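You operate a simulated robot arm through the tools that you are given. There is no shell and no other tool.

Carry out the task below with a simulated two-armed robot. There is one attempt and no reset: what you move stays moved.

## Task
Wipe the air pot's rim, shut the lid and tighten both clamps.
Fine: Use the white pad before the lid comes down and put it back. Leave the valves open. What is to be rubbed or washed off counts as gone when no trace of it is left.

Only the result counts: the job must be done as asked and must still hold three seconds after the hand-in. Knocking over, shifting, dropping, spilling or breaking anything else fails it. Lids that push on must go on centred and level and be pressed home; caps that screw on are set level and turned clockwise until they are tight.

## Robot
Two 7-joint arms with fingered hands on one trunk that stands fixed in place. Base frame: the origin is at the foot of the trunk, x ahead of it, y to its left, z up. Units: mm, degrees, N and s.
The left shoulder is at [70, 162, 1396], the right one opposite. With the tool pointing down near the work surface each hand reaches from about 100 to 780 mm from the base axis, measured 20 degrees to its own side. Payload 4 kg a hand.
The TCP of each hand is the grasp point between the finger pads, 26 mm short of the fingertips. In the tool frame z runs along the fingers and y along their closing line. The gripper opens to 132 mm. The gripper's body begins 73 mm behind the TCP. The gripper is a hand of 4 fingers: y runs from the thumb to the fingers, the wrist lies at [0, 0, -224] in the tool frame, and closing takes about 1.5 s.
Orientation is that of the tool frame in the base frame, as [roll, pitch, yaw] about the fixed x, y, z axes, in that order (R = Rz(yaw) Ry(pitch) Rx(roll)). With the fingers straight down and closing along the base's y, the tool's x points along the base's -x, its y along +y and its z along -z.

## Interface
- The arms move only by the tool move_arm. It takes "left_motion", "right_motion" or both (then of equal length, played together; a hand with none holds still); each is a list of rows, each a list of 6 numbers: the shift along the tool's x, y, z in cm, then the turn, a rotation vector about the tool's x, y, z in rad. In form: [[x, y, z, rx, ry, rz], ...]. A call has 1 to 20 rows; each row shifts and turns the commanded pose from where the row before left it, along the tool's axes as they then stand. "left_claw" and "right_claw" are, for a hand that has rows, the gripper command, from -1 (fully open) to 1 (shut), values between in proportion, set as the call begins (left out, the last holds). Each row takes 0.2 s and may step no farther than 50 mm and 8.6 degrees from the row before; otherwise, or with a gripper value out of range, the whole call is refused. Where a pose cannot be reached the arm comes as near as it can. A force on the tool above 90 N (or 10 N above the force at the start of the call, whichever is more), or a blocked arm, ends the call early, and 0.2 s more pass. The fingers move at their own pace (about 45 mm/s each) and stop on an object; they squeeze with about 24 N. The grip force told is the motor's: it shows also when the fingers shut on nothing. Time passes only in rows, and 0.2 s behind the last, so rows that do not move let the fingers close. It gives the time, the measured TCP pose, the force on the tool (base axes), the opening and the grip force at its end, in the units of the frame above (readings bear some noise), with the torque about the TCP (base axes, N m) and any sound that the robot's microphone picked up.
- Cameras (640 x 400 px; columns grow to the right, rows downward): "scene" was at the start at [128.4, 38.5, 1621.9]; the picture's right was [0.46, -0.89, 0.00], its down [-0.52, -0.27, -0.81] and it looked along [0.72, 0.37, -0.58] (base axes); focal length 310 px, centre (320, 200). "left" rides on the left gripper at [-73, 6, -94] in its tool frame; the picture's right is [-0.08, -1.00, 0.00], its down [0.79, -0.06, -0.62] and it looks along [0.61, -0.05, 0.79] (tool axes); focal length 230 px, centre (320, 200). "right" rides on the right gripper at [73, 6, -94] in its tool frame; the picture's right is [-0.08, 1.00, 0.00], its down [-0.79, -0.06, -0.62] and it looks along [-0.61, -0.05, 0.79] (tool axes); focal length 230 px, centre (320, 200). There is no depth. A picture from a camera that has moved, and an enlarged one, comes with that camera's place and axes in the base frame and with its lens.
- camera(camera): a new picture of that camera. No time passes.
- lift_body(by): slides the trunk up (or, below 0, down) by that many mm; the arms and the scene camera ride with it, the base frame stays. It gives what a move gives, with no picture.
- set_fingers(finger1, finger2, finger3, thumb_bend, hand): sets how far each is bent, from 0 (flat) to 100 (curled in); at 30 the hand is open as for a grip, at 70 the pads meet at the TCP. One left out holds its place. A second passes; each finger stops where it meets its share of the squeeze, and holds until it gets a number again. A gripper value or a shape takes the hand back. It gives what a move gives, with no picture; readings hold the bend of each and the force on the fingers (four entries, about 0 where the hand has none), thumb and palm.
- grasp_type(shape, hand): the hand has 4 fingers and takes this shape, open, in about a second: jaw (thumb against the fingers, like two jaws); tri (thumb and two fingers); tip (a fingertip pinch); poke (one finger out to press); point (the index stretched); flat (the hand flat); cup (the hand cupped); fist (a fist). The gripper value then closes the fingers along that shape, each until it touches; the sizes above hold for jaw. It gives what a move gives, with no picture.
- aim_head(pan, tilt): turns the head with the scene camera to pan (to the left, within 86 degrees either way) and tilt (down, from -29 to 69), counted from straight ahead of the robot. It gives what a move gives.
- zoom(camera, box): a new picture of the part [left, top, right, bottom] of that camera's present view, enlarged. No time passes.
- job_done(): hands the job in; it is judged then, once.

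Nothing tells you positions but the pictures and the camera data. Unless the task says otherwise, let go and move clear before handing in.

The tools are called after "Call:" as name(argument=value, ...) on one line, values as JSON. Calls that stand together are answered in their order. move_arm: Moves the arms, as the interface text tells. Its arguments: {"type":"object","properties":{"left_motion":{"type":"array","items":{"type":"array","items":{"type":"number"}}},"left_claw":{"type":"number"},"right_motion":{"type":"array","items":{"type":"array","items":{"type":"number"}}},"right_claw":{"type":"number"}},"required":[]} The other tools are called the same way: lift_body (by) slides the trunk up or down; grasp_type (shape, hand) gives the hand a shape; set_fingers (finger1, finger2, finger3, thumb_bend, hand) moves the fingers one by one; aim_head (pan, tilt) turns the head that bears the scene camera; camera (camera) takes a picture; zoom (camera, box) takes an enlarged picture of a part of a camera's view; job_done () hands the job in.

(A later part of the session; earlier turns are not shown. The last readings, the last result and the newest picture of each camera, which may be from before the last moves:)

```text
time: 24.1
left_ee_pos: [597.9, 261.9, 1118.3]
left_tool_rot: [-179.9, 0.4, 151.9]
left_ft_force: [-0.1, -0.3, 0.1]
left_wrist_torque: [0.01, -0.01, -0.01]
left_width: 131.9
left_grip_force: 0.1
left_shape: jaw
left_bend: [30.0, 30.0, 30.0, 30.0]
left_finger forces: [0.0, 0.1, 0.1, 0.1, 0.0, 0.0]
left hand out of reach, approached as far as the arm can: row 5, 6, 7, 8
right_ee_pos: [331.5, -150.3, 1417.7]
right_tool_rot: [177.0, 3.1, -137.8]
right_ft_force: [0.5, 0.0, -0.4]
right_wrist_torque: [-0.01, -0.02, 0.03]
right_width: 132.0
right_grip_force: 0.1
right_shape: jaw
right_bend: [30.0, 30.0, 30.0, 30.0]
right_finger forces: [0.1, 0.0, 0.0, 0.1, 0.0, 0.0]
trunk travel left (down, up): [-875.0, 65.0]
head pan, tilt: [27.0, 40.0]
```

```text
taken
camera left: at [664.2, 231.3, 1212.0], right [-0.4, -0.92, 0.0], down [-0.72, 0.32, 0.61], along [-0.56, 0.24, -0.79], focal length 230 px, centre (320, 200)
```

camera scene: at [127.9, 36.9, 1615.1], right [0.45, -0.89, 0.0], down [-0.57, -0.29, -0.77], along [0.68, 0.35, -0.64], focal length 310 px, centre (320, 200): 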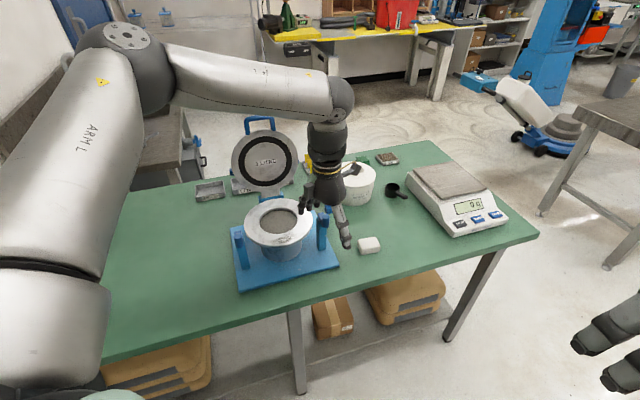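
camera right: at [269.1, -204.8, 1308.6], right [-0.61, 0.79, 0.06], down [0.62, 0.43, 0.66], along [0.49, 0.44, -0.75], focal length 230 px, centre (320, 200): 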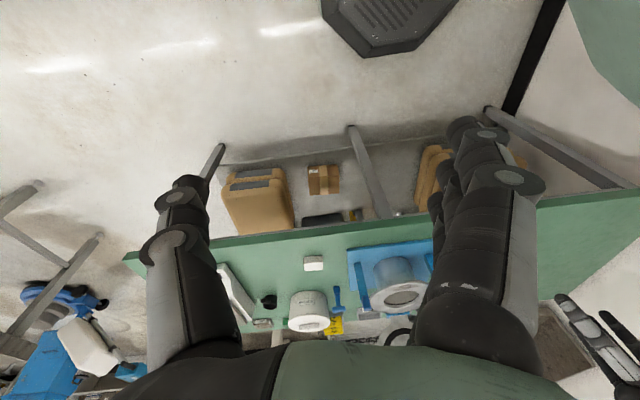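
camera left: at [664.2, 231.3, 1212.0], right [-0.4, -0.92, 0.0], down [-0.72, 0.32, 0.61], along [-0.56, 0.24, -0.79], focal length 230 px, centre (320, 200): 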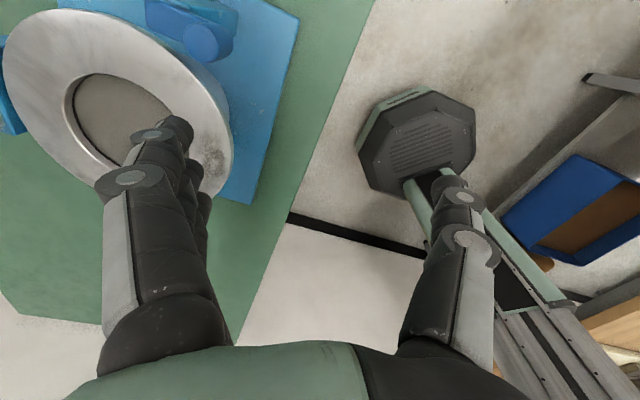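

The limit seems to come from the forearm being nearly level while the tool points down, so reach should grow lower down. I'll raise the trunk fully, come down in front of the table right of the pot, then go forward low to the pad.

Call:
lift_body(by=65)

Call:
move_arm(left_motion=[[-0.83, -1.48, 3.88, 0, 0, 0], [-0.83, -1.48, 3.88, 0, 0, 0], [-0.83, -1.48, 3.88, 0, 0, 0], [-0.83, -1.48, 3.88, 0, 0, 0], [-0.83, -1.48, 3.88, 0, 0, 0], [-0.83, -1.48, 3.88, 0, 0, 0]])

Call:
camera(camera="scene")

Call:
camera(camera="left")

```text
time: 25.1
left_ee_pos: [596.7, 261.1, 1184.7]
left_tool_rot: [-179.9, 0.4, 151.9]
left_ft_force: [0.5, 0.1, -0.3]
left_wrist_torque: [-0.03, 0.0, 0.0]
left_width: 132.1
left_grip_force: 0.1
left_shape: jaw
left_bend: [30.0, 30.0, 30.0, 30.0]
left_finger forces: [0.0, 0.0, 0.0, 0.1, 0.0, 0.1]
right_ee_pos: [328.9, -150.5, 1484.0]
right_tool_rot: [177.0, 3.1, -137.8]
right_ft_force: [0.9, 0.8, 0.4]
right_wrist_torque: [0.0, -0.03, -0.01]
right_width: 131.8
right_grip_force: 0.1
right_shape: jaw
right_bend: [30.0, 30.0, 30.0, 30.0]
right_finger forces: [0.0, 0.1, 0.0, 0.1, 0.0, 0.0]
trunk travel left (down, up): [-940.0, 0.0]
head pan, tilt: [27.0, 40.0]
```

```text
time: 26.6
left_ee_pos: [496.0, 256.0, 1059.6]
left_tool_rot: [-179.9, 0.6, 151.8]
left_ft_force: [-0.5, -0.1, 0.2]
left_wrist_torque: [-0.03, 0.03, 0.01]
left_width: 131.8
left_grip_force: 0.0
left_shape: jaw
left_bend: [30.0, 30.0, 30.0, 30.0]
left_finger forces: [0.0, 0.1, 0.1, 0.0, 0.0, 0.0]
left hand out of reach, approached as far as the arm can: row 1, 2, 3, 4, 5, 6
right_ee_pos: [329.7, -150.1, 1484.3]
right_tool_rot: [176.9, 3.2, -137.8]
right_ft_force: [-0.3, 0.2, 0.3]
right_wrist_torque: [0.0, 0.02, 0.02]
right_width: 131.8
right_grip_force: 0.1
right_shape: jaw
right_bend: [30.0, 30.0, 30.0, 30.0]
right_finger forces: [0.0, 0.0, 0.0, 0.1, 0.0, 0.1]
trunk travel left (down, up): [-940.0, 0.0]
head pan, tilt: [27.0, 40.0]
```

```text
taken
camera scene: at [126.0, 37.2, 1680.3], right [0.45, -0.89, 0.0], down [-0.57, -0.29, -0.77], along [0.68, 0.35, -0.64], focal length 310 px, centre (320, 200)
```

scene: 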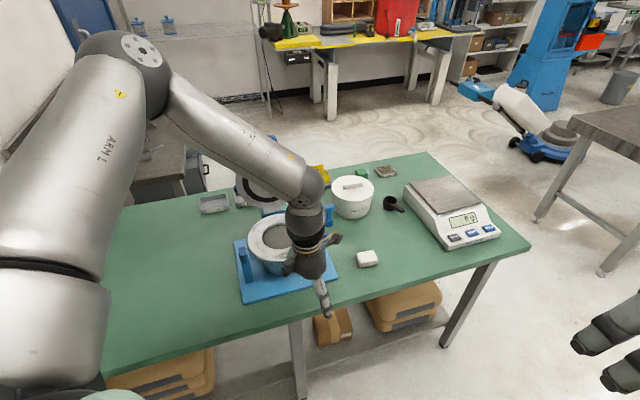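

```text
taken
camera left: at [561.9, 226.2, 1153.2], right [-0.4, -0.92, 0.0], down [-0.73, 0.32, 0.61], along [-0.56, 0.24, -0.79], focal length 230 px, centre (320, 200)
```

left: 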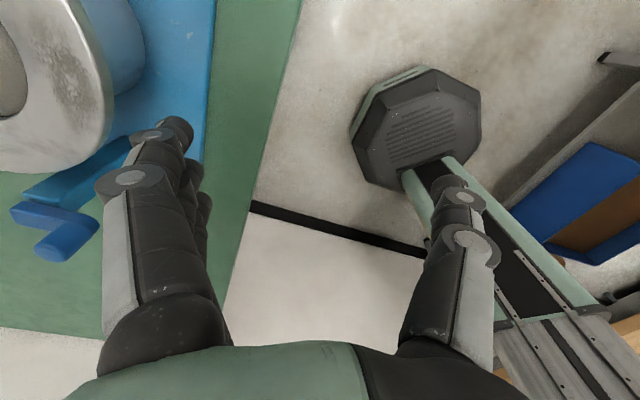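

Raising the trunk made things worse, so the elbow-up pose seems to be what gets stuck. I'll put the trunk back to its first height, pull the hand in close to the body clear of the table, and then try extending low along the forward direction.

Call:
lift_body(by=-65)

Call:
move_arm(left_motion=[[1.55, -3.26, -0.15, 0, 0, 0], [1.55, -3.26, -0.15, 0, 0, 0], [1.55, -3.26, -0.15, 0, 0, 0], [1.55, -3.26, -0.15, 0, 0, 0], [0, 0, 0, 0, 0, -0.123], [0, 0, 0, 0, 0, -0.123], [0, 0, 0, 0, 0, -0.123], [0, 0, 0, 0, 0, -0.123]])

Call:
camera(camera="scene")

```text
time: 27.6
left_ee_pos: [495.4, 255.8, 994.9]
left_tool_rot: [-179.9, 0.5, 151.8]
left_ft_force: [-0.3, -0.3, -1.1]
left_wrist_torque: [-0.02, -0.03, -0.02]
left_width: 131.8
left_grip_force: 0.1
left_shape: jaw
left_bend: [30.0, 30.0, 30.0, 30.0]
left_finger forces: [0.1, 0.1, 0.0, 0.1, 0.1, 0.0]
right_ee_pos: [330.2, -149.9, 1418.7]
right_tool_rot: [176.9, 3.1, -137.9]
right_ft_force: [0.1, -0.2, 0.7]
right_wrist_torque: [-0.01, 0.01, 0.0]
right_width: 132.0
right_grip_force: 0.1
right_shape: jaw
right_bend: [30.0, 30.0, 30.0, 30.0]
right_finger forces: [0.1, 0.0, 0.0, 0.0, 0.0, 0.0]
trunk travel left (down, up): [-875.0, 65.0]
head pan, tilt: [27.0, 40.0]
```

```text
time: 29.4
left_ee_pos: [376.0, 189.7, 1017.8]
left_tool_rot: [-179.6, 0.4, -179.7]
left_ft_force: [-0.1, -0.3, -0.1]
left_wrist_torque: [-0.02, -0.02, 0.0]
left_width: 131.7
left_grip_force: 0.1
left_shape: jaw
left_bend: [30.0, 30.0, 30.0, 30.0]
left_finger forces: [0.0, 0.1, 0.0, 0.0, 0.0, 0.0]
left hand out of reach, approached as far as the arm can: row 3, 4
right_ee_pos: [329.1, -149.6, 1419.1]
right_tool_rot: [176.9, 3.1, -137.8]
right_ft_force: [-0.7, 0.5, -0.7]
right_wrist_torque: [-0.02, 0.04, -0.02]
right_width: 131.8
right_grip_force: 0.1
right_shape: jaw
right_bend: [30.0, 30.0, 30.0, 30.0]
right_finger forces: [0.0, 0.1, 0.0, 0.1, 0.1, 0.0]
trunk travel left (down, up): [-875.0, 65.0]
head pan, tilt: [27.0, 40.0]
```

```text
taken
camera scene: at [126.1, 36.9, 1615.3], right [0.45, -0.89, 0.0], down [-0.57, -0.29, -0.77], along [0.68, 0.35, -0.64], focal length 310 px, centre (320, 200)
```

scene: 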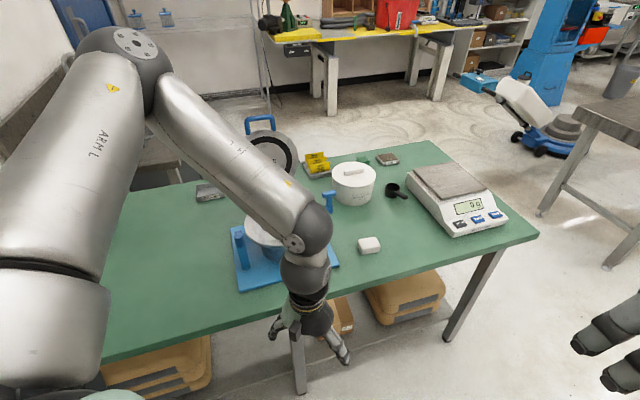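

The elbow stays high and outside, near (330, 360, 1530), and that is what limits the arm. I'll tilt the hand well forward to bring the wrist back, then extend toward the pad.

Call:
move_arm(left_motion=[[0, 0, 0, 0, -0.14, 0], [0, 0, 0, 0, -0.14, 0], [0, 0, 0, 0, -0.14, 0], [0, 0, 0, 0, -0.14, 0], [0, 0, 0, 0, -0.14, 0]])

Call:
move_arm(left_motion=[[-3.0, 0, 2.6, 0, 0, 0], [-3.0, 0, 2.6, 0, 0, 0], [-3.0, 0, 2.6, 0, 0, 0], [-3.0, 0, 2.6, 0, 0, 0], [-3.0, 0, 2.6, 0, 0, 0]])

Call:
camera(camera="scene")

```text
time: 30.6
left_ee_pos: [409.1, 230.8, 1025.0]
left_tool_rot: [-179.4, 40.4, -179.6]
left_ft_force: [-0.1, 0.1, 0.9]
left_wrist_torque: [0.0, -0.01, 0.02]
left_width: 131.9
left_grip_force: 0.0
left_shape: jaw
left_bend: [30.0, 30.0, 30.0, 30.0]
left_finger forces: [0.0, 0.0, 0.0, 0.0, 0.0, 0.0]
left hand out of reach, approached as far as the arm can: row 2, 3, 4, 5
right_ee_pos: [330.1, -148.8, 1419.2]
right_tool_rot: [177.0, 3.1, -137.8]
right_ft_force: [0.1, 0.4, -0.1]
right_wrist_torque: [-0.04, -0.02, 0.0]
right_width: 131.8
right_grip_force: 0.1
right_shape: jaw
right_bend: [30.0, 30.0, 30.0, 30.0]
right_finger forces: [0.0, 0.0, 0.0, 0.0, 0.0, 0.0]
trunk travel left (down, up): [-875.0, 65.0]
head pan, tilt: [27.0, 40.0]
```

```text
time: 31.8
left_ee_pos: [606.1, 235.0, 1031.4]
left_tool_rot: [-179.5, 40.4, -179.6]
left_ft_force: [1.2, 0.3, 0.2]
left_wrist_torque: [0.0, 0.01, -0.01]
left_width: 131.8
left_grip_force: 0.0
left_shape: jaw
left_bend: [30.0, 30.0, 30.0, 30.0]
left_finger forces: [0.0, 0.0, 0.0, 0.1, 0.0, 0.0]
left hand out of reach, approached as far as the arm can: row 5
right_ee_pos: [330.2, -150.2, 1419.4]
right_tool_rot: [176.9, 3.0, -137.9]
right_ft_force: [-0.4, -0.4, 0.8]
right_wrist_torque: [0.02, 0.02, 0.04]
right_width: 132.3
right_grip_force: 0.1
right_shape: jaw
right_bend: [30.0, 30.0, 30.0, 30.0]
right_finger forces: [0.0, 0.1, 0.0, 0.0, 0.0, 0.1]
trunk travel left (down, up): [-875.0, 65.0]
head pan, tilt: [27.0, 40.0]
```

```text
taken
camera scene: at [127.1, 37.2, 1615.2], right [0.45, -0.89, 0.0], down [-0.57, -0.29, -0.77], along [0.68, 0.35, -0.64], focal length 310 px, centre (320, 200)
```

scene: 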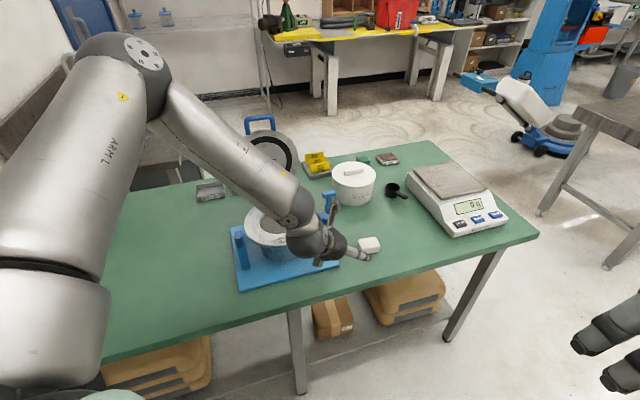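

With the tilt the hand does extend, now at (606, 235, 1031). I'll step right, away from the right clamp, and then see how far forward it goes.

Call:
move_arm(left_motion=[[0, -3.0, 0, 0, 0, 0], [0, -3.0, 0, 0, 0, 0]])

Call:
move_arm(left_motion=[[-1.0, 0, 3.0, 0, 0, 0], [-1.0, 0, 3.0, 0, 0, 0]])

Call:
camera(camera="scene")

```text
time: 32.4
left_ee_pos: [593.9, 201.5, 1058.3]
left_tool_rot: [-179.5, 40.4, -179.7]
left_ft_force: [0.1, 0.3, -0.1]
left_wrist_torque: [0.02, 0.0, 0.02]
left_width: 131.9
left_grip_force: 0.0
left_shape: jaw
left_bend: [30.0, 30.0, 30.0, 30.0]
left_finger forces: [0.1, 0.0, 0.1, 0.0, 0.0, 0.0]
left hand out of reach, approached as far as the arm can: row 1, 2
right_ee_pos: [329.8, -151.3, 1417.3]
right_tool_rot: [176.9, 3.1, -137.9]
right_ft_force: [-0.1, 1.7, 0.0]
right_wrist_torque: [-0.03, 0.01, 0.01]
right_width: 132.0
right_grip_force: 0.1
right_shape: jaw
right_bend: [30.0, 30.0, 30.0, 30.0]
right_finger forces: [0.0, 0.0, 0.0, 0.1, 0.0, 0.0]
trunk travel left (down, up): [-875.0, 65.0]
head pan, tilt: [27.0, 40.0]
```

```text
time: 33.0
left_ee_pos: [635.1, 228.2, 1052.0]
left_tool_rot: [-179.4, 40.4, -179.7]
left_ft_force: [0.4, -0.2, -0.1]
left_wrist_torque: [0.03, 0.0, -0.03]
left_width: 131.9
left_grip_force: 0.0
left_shape: jaw
left_bend: [30.0, 30.0, 30.0, 30.0]
left_finger forces: [0.1, 0.1, 0.1, 0.0, 0.0, 0.1]
left hand out of reach, approached as far as the arm can: row 1, 2
right_ee_pos: [331.0, -149.6, 1418.0]
right_tool_rot: [176.9, 3.1, -137.9]
right_ft_force: [0.2, 0.0, -0.6]
right_wrist_torque: [0.02, 0.01, -0.04]
right_width: 132.1
right_grip_force: 0.1
right_shape: jaw
right_bend: [30.0, 30.0, 30.0, 30.0]
right_finger forces: [0.0, 0.0, 0.1, 0.0, 0.0, 0.1]
trunk travel left (down, up): [-875.0, 65.0]
head pan, tilt: [27.0, 40.0]
```

```text
taken
camera scene: at [127.0, 37.2, 1615.2], right [0.45, -0.89, 0.0], down [-0.57, -0.29, -0.77], along [0.68, 0.35, -0.64], focal length 310 px, centre (320, 200)
```

scene: 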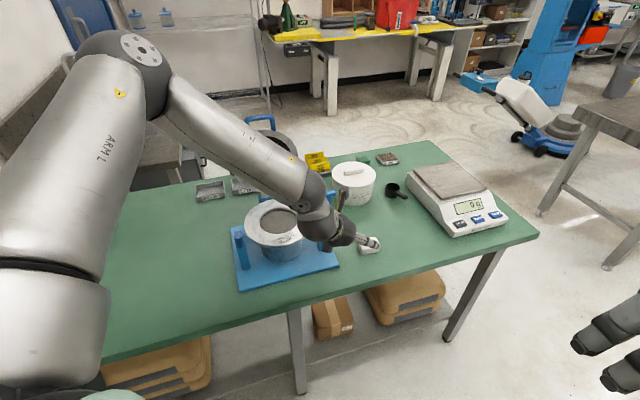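

The upper arm isn't moving at all; the wrist just swings about a fixed elbow. I'll back off upward and go left onto the arm's own side to learn whether the elbow comes free there.

Call:
move_arm(left_motion=[[-2.6, 0, -3.05, 0, 0, 0], [-2.6, 0, -3.05, 0, 0, 0], [-2.6, 0, -3.05, 0, 0, 0]])

Call:
move_arm(left_motion=[[0, 4.5, 0, 0, 0, 0], [0, 4.5, 0, 0, 0, 0], [0, 4.5, 0, 0, 0, 0]])

Call:
camera(camera="scene")

Call:
camera(camera="right")

```text
time: 33.8
left_ee_pos: [635.1, 228.5, 1172.7]
left_tool_rot: [-179.5, 40.6, -179.8]
left_ft_force: [-0.2, -0.5, 0.3]
left_wrist_torque: [0.03, 0.01, -0.02]
left_width: 131.7
left_grip_force: 0.0
left_shape: jaw
left_bend: [30.0, 30.0, 30.0, 30.0]
left_finger forces: [0.0, 0.0, 0.0, 0.0, 0.0, 0.0]
right_ee_pos: [329.1, -151.7, 1419.7]
right_tool_rot: [177.0, 3.2, -137.8]
right_ft_force: [-0.7, -0.3, 0.4]
right_wrist_torque: [0.01, -0.02, 0.03]
right_width: 131.7
right_grip_force: 0.1
right_shape: jaw
right_bend: [30.0, 30.0, 30.0, 30.0]
right_finger forces: [0.0, 0.0, 0.0, 0.0, 0.0, 0.1]
trunk travel left (down, up): [-875.0, 65.0]
head pan, tilt: [27.0, 40.0]
```

```text
time: 34.6
left_ee_pos: [637.2, 366.7, 1173.2]
left_tool_rot: [-179.5, 40.5, -179.7]
left_ft_force: [0.9, 0.2, 0.2]
left_wrist_torque: [0.0, -0.03, -0.01]
left_width: 131.8
left_grip_force: 0.0
left_shape: jaw
left_bend: [30.0, 30.0, 30.0, 30.0]
left_finger forces: [0.1, 0.0, 0.0, 0.0, 0.0, 0.0]
right_ee_pos: [329.1, -149.2, 1419.0]
right_tool_rot: [177.0, 3.1, -137.8]
right_ft_force: [0.4, 0.1, -0.1]
right_wrist_torque: [0.01, 0.0, 0.0]
right_width: 131.9
right_grip_force: 0.1
right_shape: jaw
right_bend: [30.0, 30.0, 30.0, 30.0]
right_finger forces: [0.0, 0.1, 0.0, 0.0, 0.0, 0.0]
trunk travel left (down, up): [-875.0, 65.0]
head pan, tilt: [27.0, 40.0]
```

```text
taken
camera scene: at [125.7, 38.6, 1615.3], right [0.45, -0.89, 0.0], down [-0.57, -0.29, -0.77], along [0.68, 0.35, -0.64], focal length 310 px, centre (320, 200)
```

scene: 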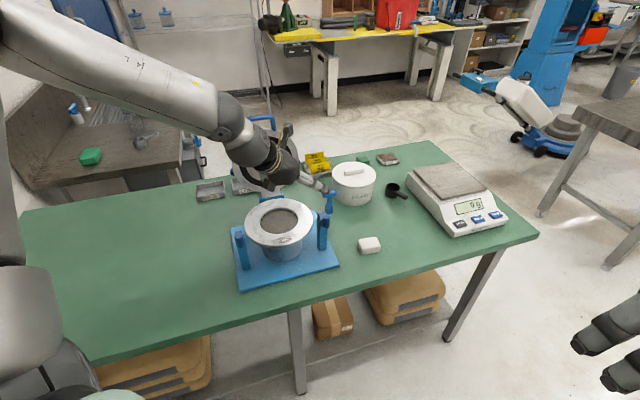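

```text
taken
camera right: at [271.0, -200.7, 1508.8], right [-0.61, 0.79, 0.06], down [0.62, 0.44, 0.65], along [0.49, 0.44, -0.75], focal length 230 px, centre (320, 200)
```

right: 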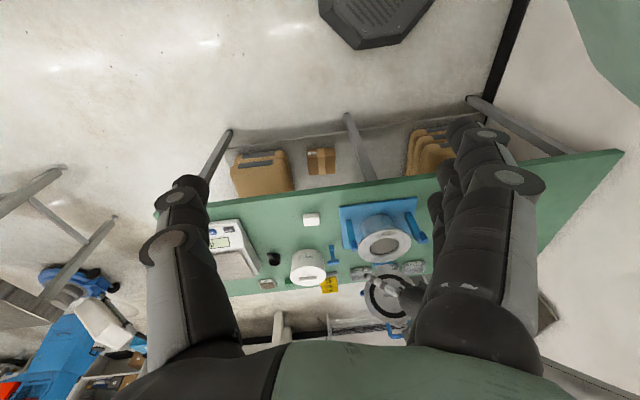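

Higher up the arm moves freely and the elbow follows, so the limit depends on height relative to the shoulder. I can therefore place the hand over the pad up high and use the trunk to bring it down; I'll test reaching above the pad at z≈1170.

Call:
move_arm(left_motion=[[-2.0, -3.4, 1.94, 0, 0, 0], [-2.0, -3.4, 1.94, 0, 0, 0], [-2.0, -3.4, 1.94, 0, 0, 0], [-2.0, -3.4, 1.94, 0, 0, 0], [-2.0, -3.4, 1.94, 0, 0, 0]])

Call:
camera(camera="scene")

Call:
camera(camera="left")

```text
time: 35.8
left_ee_pos: [747.5, 221.4, 1176.1]
left_tool_rot: [-179.6, 40.4, -179.8]
left_ft_force: [-0.1, -0.6, 0.1]
left_wrist_torque: [0.03, -0.03, -0.02]
left_width: 131.8
left_grip_force: 0.0
left_shape: jaw
left_bend: [30.0, 30.0, 30.0, 30.0]
left_finger forces: [0.1, 0.1, 0.0, 0.1, 0.1, 0.0]
left hand out of reach, approached as far as the arm can: row 5
right_ee_pos: [328.7, -151.3, 1418.6]
right_tool_rot: [176.9, 3.3, -137.9]
right_ft_force: [0.1, -0.6, 0.8]
right_wrist_torque: [-0.01, 0.03, -0.02]
right_width: 132.2
right_grip_force: 0.1
right_shape: jaw
right_bend: [30.0, 30.0, 30.0, 30.0]
right_finger forces: [0.0, 0.0, 0.0, 0.1, 0.0, 0.0]
trunk travel left (down, up): [-875.0, 65.0]
head pan, tilt: [27.0, 40.0]
```

```text
taken
camera scene: at [125.9, 36.1, 1615.3], right [0.45, -0.89, 0.0], down [-0.57, -0.29, -0.77], along [0.68, 0.35, -0.64], focal length 310 px, centre (320, 200)
```

scene: 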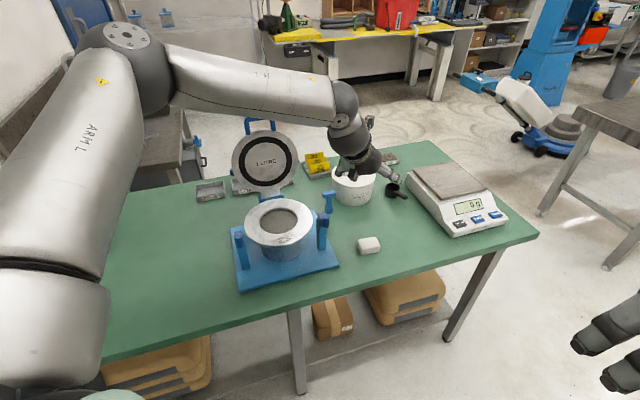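

```text
taken
camera left: at [741.4, 226.5, 1293.6], right [0.06, -1.0, 0.06], down [-1.0, -0.06, -0.04], along [0.04, -0.05, -1.0], focal length 230 px, centre (320, 200)
```

left: 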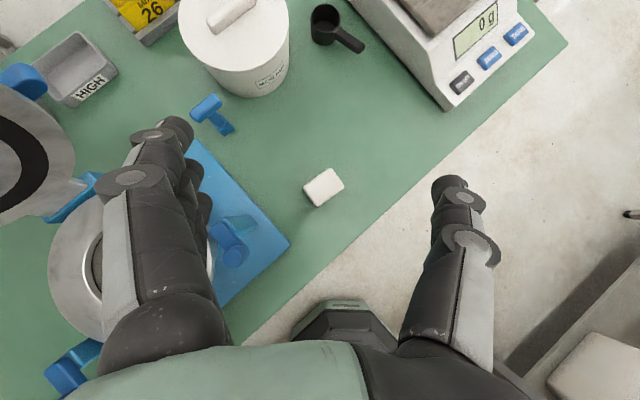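

Here the left camera looks straight down and confirms the pad at about (780, 199). Reach across the body improves when the hand is higher relative to the shoulder, so I'll go up 150 mm, centre over the pad and turn toward its long axis, then lower with the trunk.

Call:
move_arm(left_motion=[[-2.44, 0, -2.85, 0, 0, 0], [-2.44, 0, -2.85, 0, 0, 0], [-2.44, 0, -2.85, 0, 0, 0], [-2.44, 0, -2.85, 0, 0, 0], [-2.28, -2.4, 1.95, 0, 0, 0], [0, 0, 0, -0.0845, 0, -0.0988], [0, 0, 0, -0.0845, 0, -0.0988], [0, 0, 0, -0.0845, 0, -0.0988], [0, 0, 0, -0.0845, 0, -0.0988], [0, 0, 0, -0.0845, 0, -0.0988]])

Call:
camera(camera="scene")

Call:
camera(camera="left")

```text
time: 38.0
left_ee_pos: [754.1, 215.8, 1324.0]
left_tool_rot: [-179.5, 40.4, -179.6]
left_ft_force: [-0.2, 0.0, 0.5]
left_wrist_torque: [-0.01, -0.01, -0.03]
left_width: 131.8
left_grip_force: 0.0
left_shape: jaw
left_bend: [30.0, 30.0, 30.0, 30.0]
left_finger forces: [0.0, 0.0, 0.0, 0.1, 0.0, 0.0]
left hand out of reach, approached as far as the arm can: row 5, 6, 7, 8, 9, 10
right_ee_pos: [329.4, -150.3, 1418.8]
right_tool_rot: [176.9, 3.1, -137.8]
right_ft_force: [-0.8, -0.3, 0.1]
right_wrist_torque: [-0.01, -0.01, 0.01]
right_width: 132.0
right_grip_force: 0.1
right_shape: jaw
right_bend: [30.0, 30.0, 30.0, 30.0]
right_finger forces: [0.0, 0.0, 0.1, 0.0, 0.1, 0.0]
trunk travel left (down, up): [-875.0, 65.0]
head pan, tilt: [27.0, 40.0]
```

```text
taken
camera scene: at [125.8, 37.0, 1615.3], right [0.45, -0.89, 0.0], down [-0.57, -0.29, -0.77], along [0.68, 0.35, -0.64], focal length 310 px, centre (320, 200)
```

scene: 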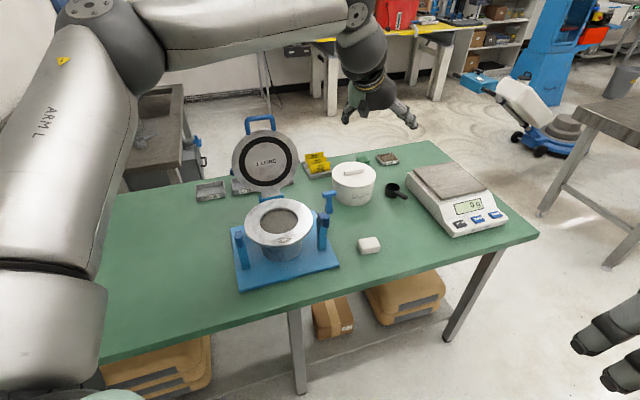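

```text
taken
camera left: at [748.9, 220.1, 1441.2], right [0.06, -1.0, 0.06], down [-1.0, -0.06, -0.04], along [0.04, -0.05, -1.0], focal length 230 px, centre (320, 200)
```

left: 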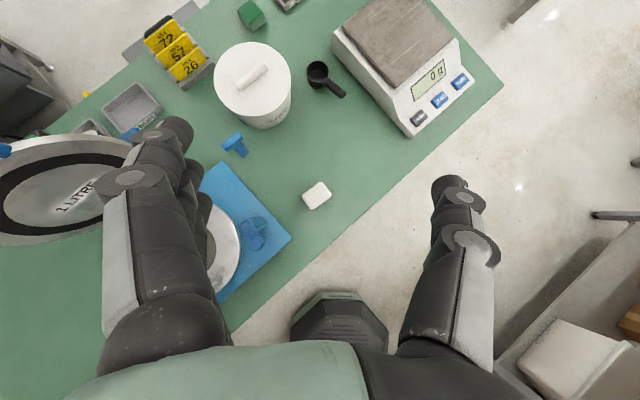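

Turning that way is refused outright, so the wrist is at its limit relative to the forearm, which points to the right. I'll turn the other way (hand pointing forward-right) and try again.

Call:
move_arm(left_motion=[[0, 0, 0, 0.0845, 0, 0.0988], [0, 0, 0, 0.0845, 0, 0.0988], [0, 0, 0, 0.0845, 0, 0.0988], [0, 0, 0, 0.0845, 0, 0.0988]])

Call:
camera(camera="scene")

Call:
camera(camera="left")

```text
time: 39.0
left_ee_pos: [755.4, 215.2, 1323.6]
left_tool_rot: [-179.5, 40.7, 150.4]
left_ft_force: [1.2, 0.0, -0.5]
left_wrist_torque: [0.01, -0.01, -0.03]
left_width: 131.8
left_grip_force: 0.0
left_shape: jaw
left_bend: [30.0, 30.0, 30.0, 30.0]
left_finger forces: [0.1, 0.0, 0.0, 0.0, 0.0, 0.0]
right_ee_pos: [329.8, -149.5, 1418.7]
right_tool_rot: [176.8, 3.1, -137.7]
right_ft_force: [-1.1, -0.9, -0.5]
right_wrist_torque: [0.0, -0.02, -0.04]
right_width: 132.0
right_grip_force: 0.0
right_shape: jaw
right_bend: [30.0, 30.0, 30.0, 30.0]
right_finger forces: [0.0, 0.1, 0.0, 0.0, 0.0, 0.0]
trunk travel left (down, up): [-875.0, 65.0]
head pan, tilt: [27.0, 40.0]
```

```text
taken
camera scene: at [126.3, 37.3, 1615.3], right [0.45, -0.89, 0.0], down [-0.57, -0.29, -0.77], along [0.68, 0.35, -0.64], focal length 310 px, centre (320, 200)
```

scene: 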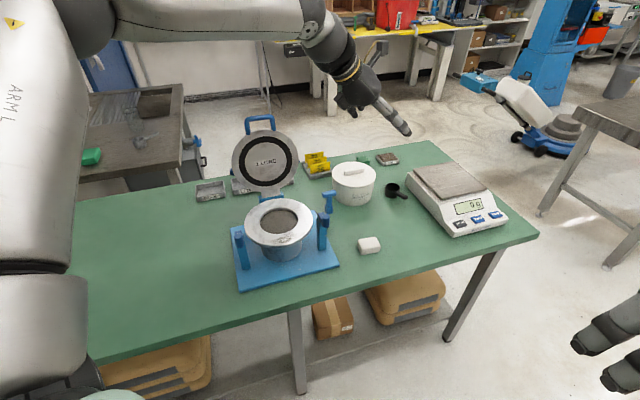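

```text
taken
camera left: at [754.0, 221.8, 1441.5], right [-0.45, -0.89, 0.06], down [-0.9, 0.44, -0.04], along [0.01, -0.07, -1.0], focal length 230 px, centre (320, 200)
```

left: 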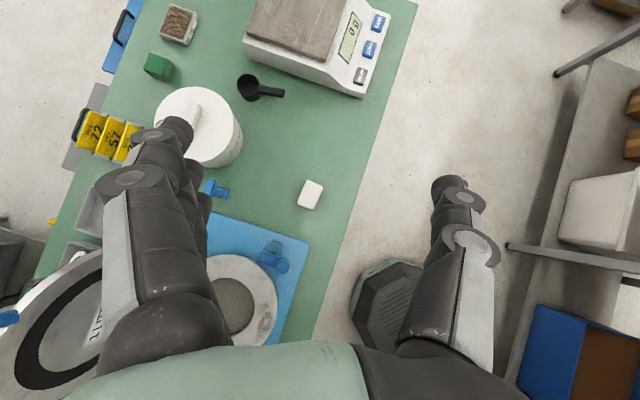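

That freed it: yaw 150° at (755, 215, 1324) with no warning. I'll turn on to about 127° so the closing line lies across the pad's short side, reduce the tilt, and centre over the pad.

Call:
move_arm(left_motion=[[0, 0, 0, 0.0845, 0, 0.0988], [0, 0, 0, 0.0845, 0, 0.0988], [0, 0, 0, 0.0845, 0, 0.0988]])

Call:
move_arm(left_motion=[[0, 0, 0, 0, 0.117, 0], [0, 0, 0, 0, 0.117, 0], [0, 0, 0, 0, 0.117, 0]])

Call:
camera(camera="scene")

Call:
camera(camera="left")

```text
time: 39.8
left_ee_pos: [755.7, 214.1, 1324.0]
left_tool_rot: [-179.6, 40.8, 128.0]
left_ft_force: [0.1, 0.0, 0.0]
left_wrist_torque: [-0.01, 0.0, -0.03]
left_width: 131.9
left_grip_force: 0.0
left_shape: jaw
left_bend: [30.0, 30.0, 30.0, 30.0]
left_finger forces: [0.1, 0.1, 0.1, 0.1, 0.0, 0.0]
right_ee_pos: [330.6, -151.0, 1418.9]
right_tool_rot: [176.9, 3.2, -137.8]
right_ft_force: [0.3, -0.9, 0.7]
right_wrist_torque: [-0.02, 0.03, -0.02]
right_width: 131.8
right_grip_force: 0.0
right_shape: jaw
right_bend: [30.0, 30.0, 30.0, 30.0]
right_finger forces: [0.0, 0.0, 0.1, 0.0, 0.0, 0.1]
trunk travel left (down, up): [-875.0, 65.0]
head pan, tilt: [27.0, 40.0]
```

```text
time: 40.6
left_ee_pos: [648.9, 228.9, 1294.1]
left_tool_rot: [-179.9, 21.3, 128.4]
left_ft_force: [-0.7, 0.4, -0.2]
left_wrist_torque: [0.0, 0.0, -0.01]
left_width: 131.8
left_grip_force: 0.0
left_shape: jaw
left_bend: [30.0, 30.0, 30.0, 30.0]
left_finger forces: [0.0, 0.0, 0.0, 0.0, 0.0, 0.0]
left hand out of reach, approached as far as the arm can: row 1, 2, 3
right_ee_pos: [329.7, -151.7, 1419.3]
right_tool_rot: [176.8, 3.2, -137.8]
right_ft_force: [0.7, -0.4, -0.8]
right_wrist_torque: [-0.01, -0.01, 0.01]
right_width: 132.2
right_grip_force: 0.1
right_shape: jaw
right_bend: [30.0, 30.0, 30.0, 30.0]
right_finger forces: [0.1, 0.0, 0.0, 0.0, 0.0, 0.1]
trunk travel left (down, up): [-875.0, 65.0]
head pan, tilt: [27.0, 40.0]
```

```text
taken
camera scene: at [125.2, 36.4, 1615.4], right [0.45, -0.89, 0.0], down [-0.57, -0.29, -0.77], along [0.68, 0.35, -0.64], focal length 310 px, centre (320, 200)
```

scene: 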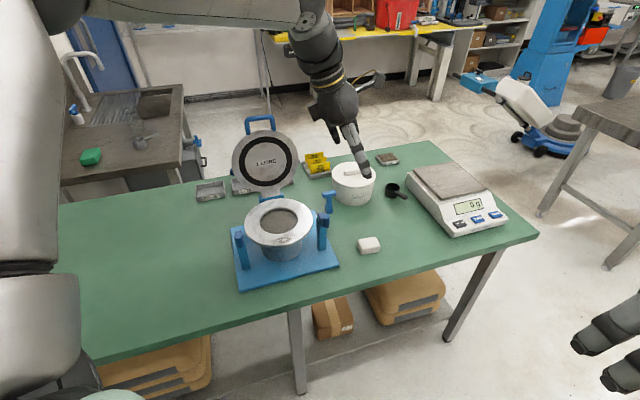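

```text
taken
camera left: at [674.7, 204.2, 1407.3], right [-0.74, -0.68, 0.03], down [-0.64, 0.71, 0.29], along [-0.22, 0.19, -0.96], focal length 230 px, centre (320, 200)
```

left: 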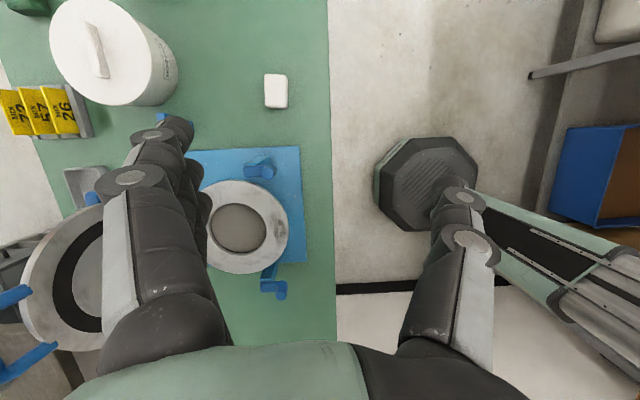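

At yaw 128° the arm is free with 40° tilt, but less tilt costs reach at this height. Going lower should let the forearm slope down and ease the wrist, so I'll try (777, 197, 1120).

Call:
move_arm(left_motion=[[-0.69, 1.61, 4.0, 0, 0, 0], [-0.69, 1.61, 4.0, 0, 0, 0], [-0.69, 1.61, 4.0, 0, 0, 0], [-0.69, 1.61, 4.0, 0, 0, 0], [-0.69, 1.61, 4.0, 0, 0, 0]])

Call:
camera(camera="scene")

Call:
camera(camera="left")

```text
time: 41.8
left_ee_pos: [663.2, 207.1, 1115.3]
left_tool_rot: [-179.8, 21.1, 128.2]
left_ft_force: [1.3, 0.2, 0.0]
left_wrist_torque: [-0.03, -0.02, -0.03]
left_width: 131.8
left_grip_force: 0.1
left_shape: jaw
left_bend: [30.0, 30.0, 30.0, 30.0]
left_finger forces: [0.0, 0.1, 0.0, 0.0, 0.0, 0.0]
left hand out of reach, approached as far as the arm can: row 1, 2, 3, 4, 5
right_ee_pos: [331.2, -149.8, 1418.7]
right_tool_rot: [176.9, 3.1, -137.8]
right_ft_force: [0.4, -0.1, 0.0]
right_wrist_torque: [-0.02, 0.0, 0.03]
right_width: 132.0
right_grip_force: 0.1
right_shape: jaw
right_bend: [30.0, 30.0, 30.0, 30.0]
right_finger forces: [0.0, 0.1, 0.1, 0.1, 0.0, 0.1]
trunk travel left (down, up): [-875.0, 65.0]
head pan, tilt: [27.0, 40.0]
```

```text
taken
camera scene: at [127.4, 37.4, 1615.2], right [0.45, -0.89, 0.0], down [-0.57, -0.29, -0.77], along [0.68, 0.35, -0.64], focal length 310 px, centre (320, 200)
```

scene: 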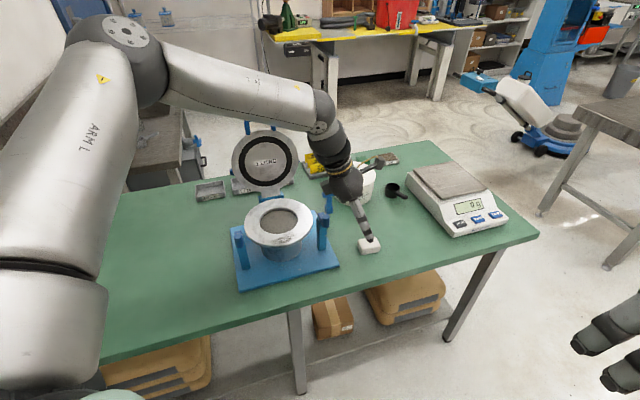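

```text
taken
camera left: at [689.7, 184.3, 1227.3], right [-0.74, -0.67, 0.03], down [-0.64, 0.71, 0.29], along [-0.22, 0.2, -0.96], focal length 230 px, centre (320, 200)
```

left: 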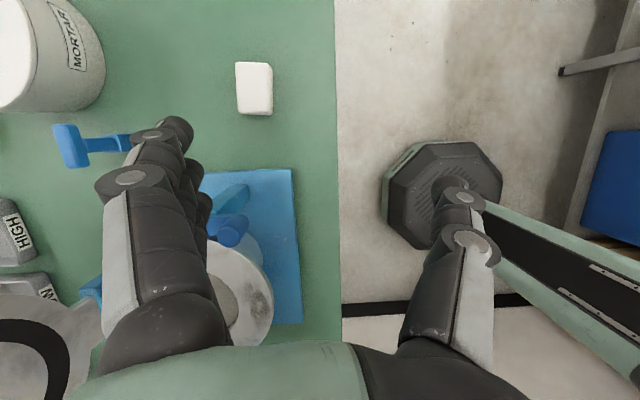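

The elbow is stuck in the same spot again, so I need a different arm posture. I'll go up, turn back to yaw 180° and pitch the hand to point well forward, to see whether the elbow drops.

Call:
move_arm(left_motion=[[-1.6, 0, -4.2, 0, 0, 0], [-1.6, 0, -4.2, 0, 0, 0], [-1.6, 0, -4.2, 0, 0, 0], [0, 0, 0, -0.0545, 0, -0.139], [0, 0, 0, -0.0545, 0, -0.139], [0, 0, 0, -0.0545, 0, -0.139], [0, 0, 0, -0.0545, 0, -0.139], [0, 0, 0, -0.0545, 0, -0.139], [0, 0, 0, -0.0545, 0, -0.139], [0, 0, 0, 0, -0.147, 0], [0, 0, 0, 0, -0.147, 0], [0, 0, 0, 0, -0.147, 0], [0, 0, 0, 0, -0.147, 0], [0, 0, 0, 0, -0.147, 0], [0, 0, 0, 0, -0.147, 0], [0, 0, 0, 0, -0.147, 0]])

Call:
camera(camera="scene")

```text
time: 45.2
left_ee_pos: [657.0, 211.5, 1248.1]
left_tool_rot: [177.4, 79.7, 176.8]
left_ft_force: [-0.9, 0.8, 0.3]
left_wrist_torque: [0.0, 0.02, 0.0]
left_width: 131.9
left_grip_force: 0.1
left_shape: jaw
left_bend: [30.0, 30.0, 30.0, 30.0]
left_finger forces: [0.1, 0.1, 0.0, 0.0, 0.1, 0.0]
left hand out of reach, approached as far as the arm can: row 3
right_ee_pos: [330.1, -149.6, 1418.2]
right_tool_rot: [176.9, 3.1, -137.7]
right_ft_force: [-0.2, 0.5, 0.1]
right_wrist_torque: [0.01, -0.03, 0.03]
right_width: 132.0
right_grip_force: 0.0
right_shape: jaw
right_bend: [30.0, 30.0, 30.0, 30.0]
right_finger forces: [0.1, 0.0, 0.1, 0.0, 0.0, 0.1]
trunk travel left (down, up): [-875.0, 65.0]
head pan, tilt: [27.0, 40.0]
```

```text
taken
camera scene: at [127.2, 37.9, 1615.2], right [0.45, -0.89, 0.0], down [-0.57, -0.29, -0.77], along [0.68, 0.35, -0.64], focal length 310 px, centre (320, 200)
```

scene: 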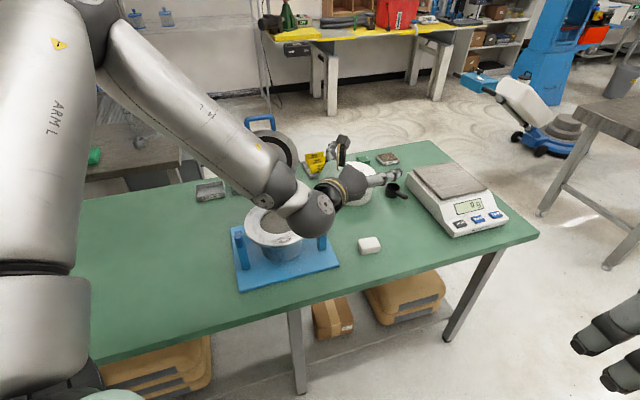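

The hand now points forward at (657, 211, 1248) with no trouble. I'll try extending forward and then down from here.

Call:
move_arm(left_motion=[[0, 0, 4, 0, 0, 0], [0, 0, 4, 0, 0, 0], [0, 0, 4, 0, 0, 0]])

Call:
move_arm(left_motion=[[4, 0, 0, 0, 0, 0], [4, 0, 0, 0, 0, 0], [4, 0, 0, 0, 0, 0]])

Call:
camera(camera="scene")

```text
time: 46.0
left_ee_pos: [776.9, 212.9, 1227.1]
left_tool_rot: [178.1, 79.6, 177.5]
left_ft_force: [0.0, 0.0, 0.4]
left_wrist_torque: [0.01, 0.04, -0.03]
left_width: 132.0
left_grip_force: 0.0
left_shape: jaw
left_bend: [30.0, 30.0, 30.0, 30.0]
left_finger forces: [0.1, 0.1, 0.0, 0.1, 0.0, 0.1]
right_ee_pos: [330.7, -149.5, 1418.0]
right_tool_rot: [176.9, 3.1, -137.7]
right_ft_force: [0.3, 0.6, -0.5]
right_wrist_torque: [-0.02, 0.02, 0.01]
right_width: 132.0
right_grip_force: 0.1
right_shape: jaw
right_bend: [30.0, 30.0, 30.0, 30.0]
right_finger forces: [0.0, 0.0, 0.0, 0.0, 0.0, 0.0]
trunk travel left (down, up): [-875.0, 65.0]
head pan, tilt: [27.0, 40.0]
```

```text
time: 46.8
left_ee_pos: [724.2, 244.0, 1176.3]
left_tool_rot: [178.2, 79.6, 177.4]
left_ft_force: [-0.1, -0.1, 0.2]
left_wrist_torque: [0.05, -0.01, -0.01]
left_width: 131.7
left_grip_force: 0.1
left_shape: jaw
left_bend: [30.0, 30.0, 30.0, 30.0]
left_finger forces: [0.0, 0.0, 0.0, 0.0, 0.0, 0.1]
left hand out of reach, approached as far as the arm can: row 1, 2, 3
right_ee_pos: [330.4, -150.7, 1419.0]
right_tool_rot: [177.0, 3.1, -137.8]
right_ft_force: [-0.5, 0.1, -0.2]
right_wrist_torque: [0.03, 0.0, 0.0]
right_width: 132.0
right_grip_force: 0.0
right_shape: jaw
right_bend: [30.0, 30.0, 30.0, 30.0]
right_finger forces: [0.1, 0.0, 0.0, 0.0, 0.0, 0.1]
trunk travel left (down, up): [-875.0, 65.0]
head pan, tilt: [27.0, 40.0]
```

```text
taken
camera scene: at [125.6, 37.2, 1615.4], right [0.45, -0.89, 0.0], down [-0.57, -0.29, -0.77], along [0.68, 0.35, -0.64], focal length 310 px, centre (320, 200)
```

scene: 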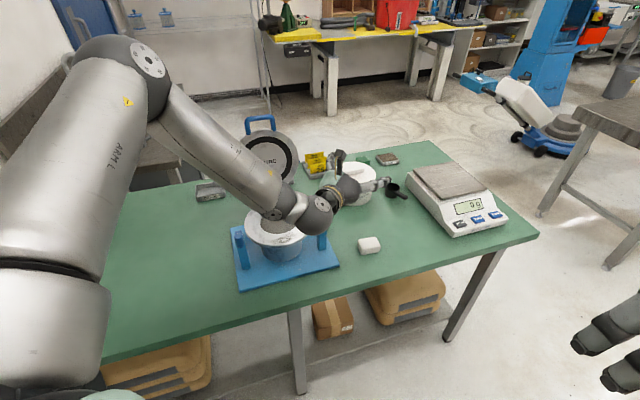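

The elbow is at its lowest allowed spot again, so this arm must work with the wrist near shoulder height, which means lowering the trunk a long way. I'll find a pad pose up here first (hand turned ~18° right, tilted ~42°), then bring everything down with the trunk.

Call:
move_arm(left_motion=[[-3.8, 0, -0.7, 0, 0, 0], [-3.8, 0, -0.7, 0, 0, 0], [-3.8, 0, -0.7, 0, 0, 0], [-3.8, 0, -0.7, 0, 0, 0], [0, 0, 0, 0, 0.132, 0], [0, 0, 0, 0, 0.132, 0], [0, 0, 0, 0, 0.132, 0], [0, 0, 0, 0, 0.132, 0], [0, 0, 0, 0, 0.132, 0], [0, 0, 0, 0.09, 0, 0.1], [0, 0, 0, 0.09, 0, 0.1], [-2.4, -1.4, 2.17, 0, 0, 0], [-2.4, -1.4, 2.17, 0, 0, 0]])

Call:
camera(camera="scene")

Call:
camera(camera="left")

```text
time: 49.6
left_ee_pos: [784.1, 197.7, 1327.9]
left_tool_rot: [179.5, 41.4, 163.6]
left_ft_force: [-0.7, -0.8, 0.5]
left_wrist_torque: [-0.03, 0.03, -0.05]
left_width: 132.1
left_grip_force: 0.1
left_shape: jaw
left_bend: [30.0, 30.0, 30.0, 30.0]
left_finger forces: [0.1, 0.0, 0.0, 0.0, 0.1, 0.0]
right_ee_pos: [334.8, -150.0, 1416.9]
right_tool_rot: [176.8, 2.9, -137.8]
right_ft_force: [0.5, -0.4, -1.6]
right_wrist_torque: [0.0, 0.04, -0.01]
right_width: 131.8
right_grip_force: 0.2
right_shape: jaw
right_bend: [30.0, 30.0, 30.0, 30.0]
right_finger forces: [0.1, 0.1, 0.0, 0.0, 0.0, 0.0]
trunk travel left (down, up): [-875.0, 65.0]
head pan, tilt: [27.0, 40.0]
```

```text
taken
camera scene: at [131.8, 36.1, 1614.9], right [0.45, -0.89, 0.0], down [-0.58, -0.29, -0.76], along [0.68, 0.35, -0.65], focal length 310 px, centre (320, 200)
```

scene: 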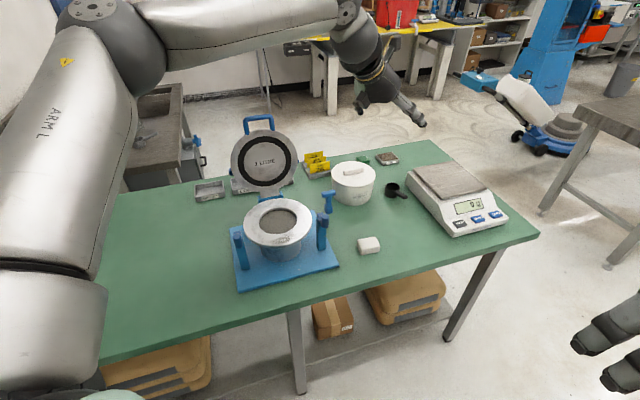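

```text
taken
camera left: at [778.6, 202.9, 1445.4], right [-0.22, -0.97, 0.05], down [-0.97, 0.22, -0.06], along [0.05, -0.06, -1.0], focal length 230 px, centre (320, 200)
```

left: 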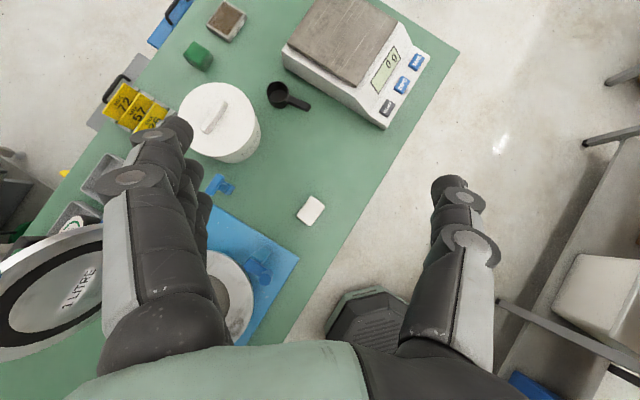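

Here the pose (784, 198, 1328) works cleanly. Before lowering, I'll check whether more tilt lets the hand turn left to line up with the pad's long axis, which would be a cleaner grip.

Call:
move_arm(left_motion=[[0, 0, 0, 0, -0.12, 0], [0, 0, 0, 0, -0.12, 0], [0, 0, 0, 0, -0.12, 0], [0, 0, 0, -0.115, 0, -0.061], [0, 0, 0, -0.115, 0, -0.061], [0, 0, 0, -0.115, 0, -0.061], [0, 0, 0, -0.115, 0, -0.061], [0, 0, 0, -0.115, 0, -0.061]])

Call:
camera(camera="scene")

```text
time: 51.4
left_ee_pos: [747.7, 248.7, 1338.1]
left_tool_rot: [-179.7, 62.7, -158.8]
left_ft_force: [0.0, -0.7, -0.1]
left_wrist_torque: [0.03, -0.01, 0.02]
left_width: 131.7
left_grip_force: 0.0
left_shape: jaw
left_bend: [30.0, 30.0, 30.0, 30.0]
left_finger forces: [0.1, 0.0, 0.0, 0.1, 0.0, 0.0]
left hand out of reach, approached as far as the arm can: row 7, 8
right_ee_pos: [328.7, -151.3, 1418.8]
right_tool_rot: [177.0, 3.2, -137.9]
right_ft_force: [1.0, -0.3, -0.5]
right_wrist_torque: [0.01, -0.05, -0.03]
right_width: 131.8
right_grip_force: 0.1
right_shape: jaw
right_bend: [30.0, 30.0, 30.0, 30.0]
right_finger forces: [0.0, 0.0, 0.0, 0.0, 0.0, 0.1]
trunk travel left (down, up): [-875.0, 65.0]
head pan, tilt: [27.0, 40.0]
```

```text
taken
camera scene: at [124.4, 36.3, 1615.5], right [0.45, -0.89, 0.0], down [-0.57, -0.29, -0.77], along [0.68, 0.35, -0.64], focal length 310 px, centre (320, 200)
```

scene: 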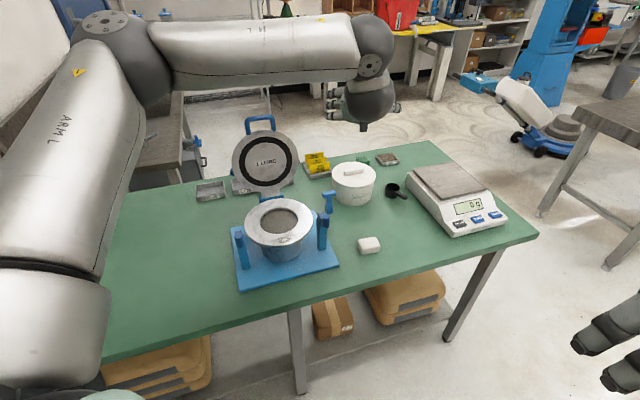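

More tilt helped (about +13° was fine). I'll test whether being another 110 mm higher, relative to the shoulder, gives the full turn to about +37°.

Call:
move_arm(left_motion=[[-3.32, 0, -1.71, 0, 0, 0], [-3.32, 0, -1.71, 0, 0, 0], [-3.32, 0, -1.71, 0, 0, 0], [-0.19, -2.95, 0.37, 0, 0, 0], [-0.19, -2.95, 0.37, 0, 0, 0], [0, 0, 0, -0.1155, 0, -0.0596], [0, 0, 0, -0.1155, 0, -0.0596]])

```text
time: 53.0
left_ee_pos: [729.2, 344.8, 1417.9]
left_tool_rot: [-179.1, 62.6, -143.9]
left_ft_force: [-0.8, 1.0, -0.6]
left_wrist_torque: [0.03, 0.03, 0.01]
left_width: 132.0
left_grip_force: 0.0
left_shape: jaw
left_bend: [30.0, 30.0, 30.0, 30.0]
left_finger forces: [0.0, 0.1, 0.0, 0.1, 0.1, 0.0]
left hand out of reach, approached as far as the arm can: row 3, 4, 5, 6, 7
right_ee_pos: [330.3, -149.8, 1419.1]
right_tool_rot: [177.0, 3.1, -137.8]
right_ft_force: [0.3, 1.0, 0.1]
right_wrist_torque: [-0.04, 0.01, -0.01]
right_width: 132.1
right_grip_force: 0.0
right_shape: jaw
right_bend: [30.0, 30.0, 30.0, 30.0]
right_finger forces: [0.0, 0.0, 0.0, 0.0, 0.0, 0.1]
trunk travel left (down, up): [-875.0, 65.0]
head pan, tilt: [27.0, 40.0]
```

That's worse, so I'll use the clean pose: hand turned right ~24°, tilted ~42°, letting the fingers square the pad as they close. Then I'll lower the trunk to bring the hand to about 100 mm above the pad.

Call:
move_arm(left_motion=[[0, 0, 0, 0.1163, 0, 0.0603], [0, 0, 0, 0.1163, 0, 0.0603], [0, 0, 0, 0.1163, 0, 0.0603], [0, 0, 0, 0.1163, 0, 0.0603], [0, 0, 0, 0.1163, 0, 0.0603], [0, 0, 0, 0.1163, 0, 0.0603], [0, 0, 0, 0.1163, 0, 0.0603], [0, 0, 0, 0.1163, 0, 0.0603], [0, 0, 0, 0, 0.12, 0], [0, 0, 0, 0, 0.12, 0], [0, 0, 0, 0, 0.12, 0], [-0.43, -2.9, 3.41, 0, 0, 0], [-0.43, -2.9, 3.41, 0, 0, 0], [-0.43, -2.9, 3.41, 0, 0, 0], [-0.43, -2.9, 3.41, 0, 0, 0]])

Call:
camera(camera="scene")

Call:
camera(camera="left")

```text
time: 56.2
left_ee_pos: [777.3, 194.8, 1327.3]
left_tool_rot: [-179.9, 41.8, 156.0]
left_ft_force: [0.4, 0.2, 0.3]
left_wrist_torque: [-0.01, -0.02, -0.02]
left_width: 132.2
left_grip_force: 0.0
left_shape: jaw
left_bend: [30.0, 30.0, 30.0, 30.0]
left_finger forces: [0.0, 0.1, 0.0, 0.0, 0.0, 0.1]
right_ee_pos: [332.7, -150.4, 1418.3]
right_tool_rot: [176.9, 3.1, -137.7]
right_ft_force: [-0.2, -0.3, 0.1]
right_wrist_torque: [0.03, 0.02, -0.01]
right_width: 131.9
right_grip_force: 0.1
right_shape: jaw
right_bend: [30.0, 30.0, 30.0, 30.0]
right_finger forces: [0.0, 0.0, 0.0, 0.0, 0.1, 0.0]
trunk travel left (down, up): [-875.0, 65.0]
head pan, tilt: [27.0, 40.0]
```

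```text
taken
camera scene: at [128.5, 36.4, 1615.2], right [0.45, -0.89, 0.0], down [-0.57, -0.29, -0.77], along [0.68, 0.35, -0.64], focal length 310 px, centre (320, 200)
```

scene: 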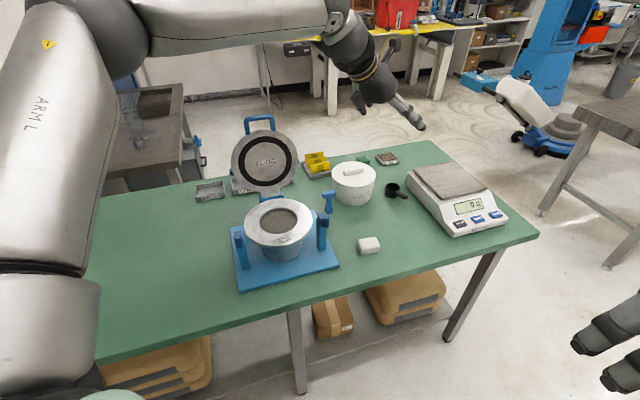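

```text
taken
camera left: at [772.3, 201.8, 1445.7], right [-0.35, -0.93, 0.05], down [-0.94, 0.35, -0.06], along [0.04, -0.07, -1.0], focal length 230 px, centre (320, 200)
```

left: 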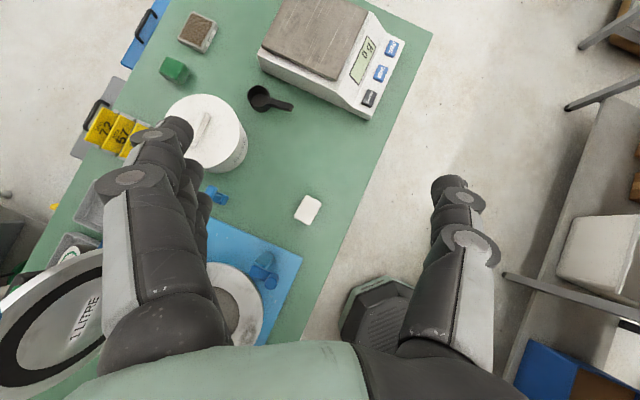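

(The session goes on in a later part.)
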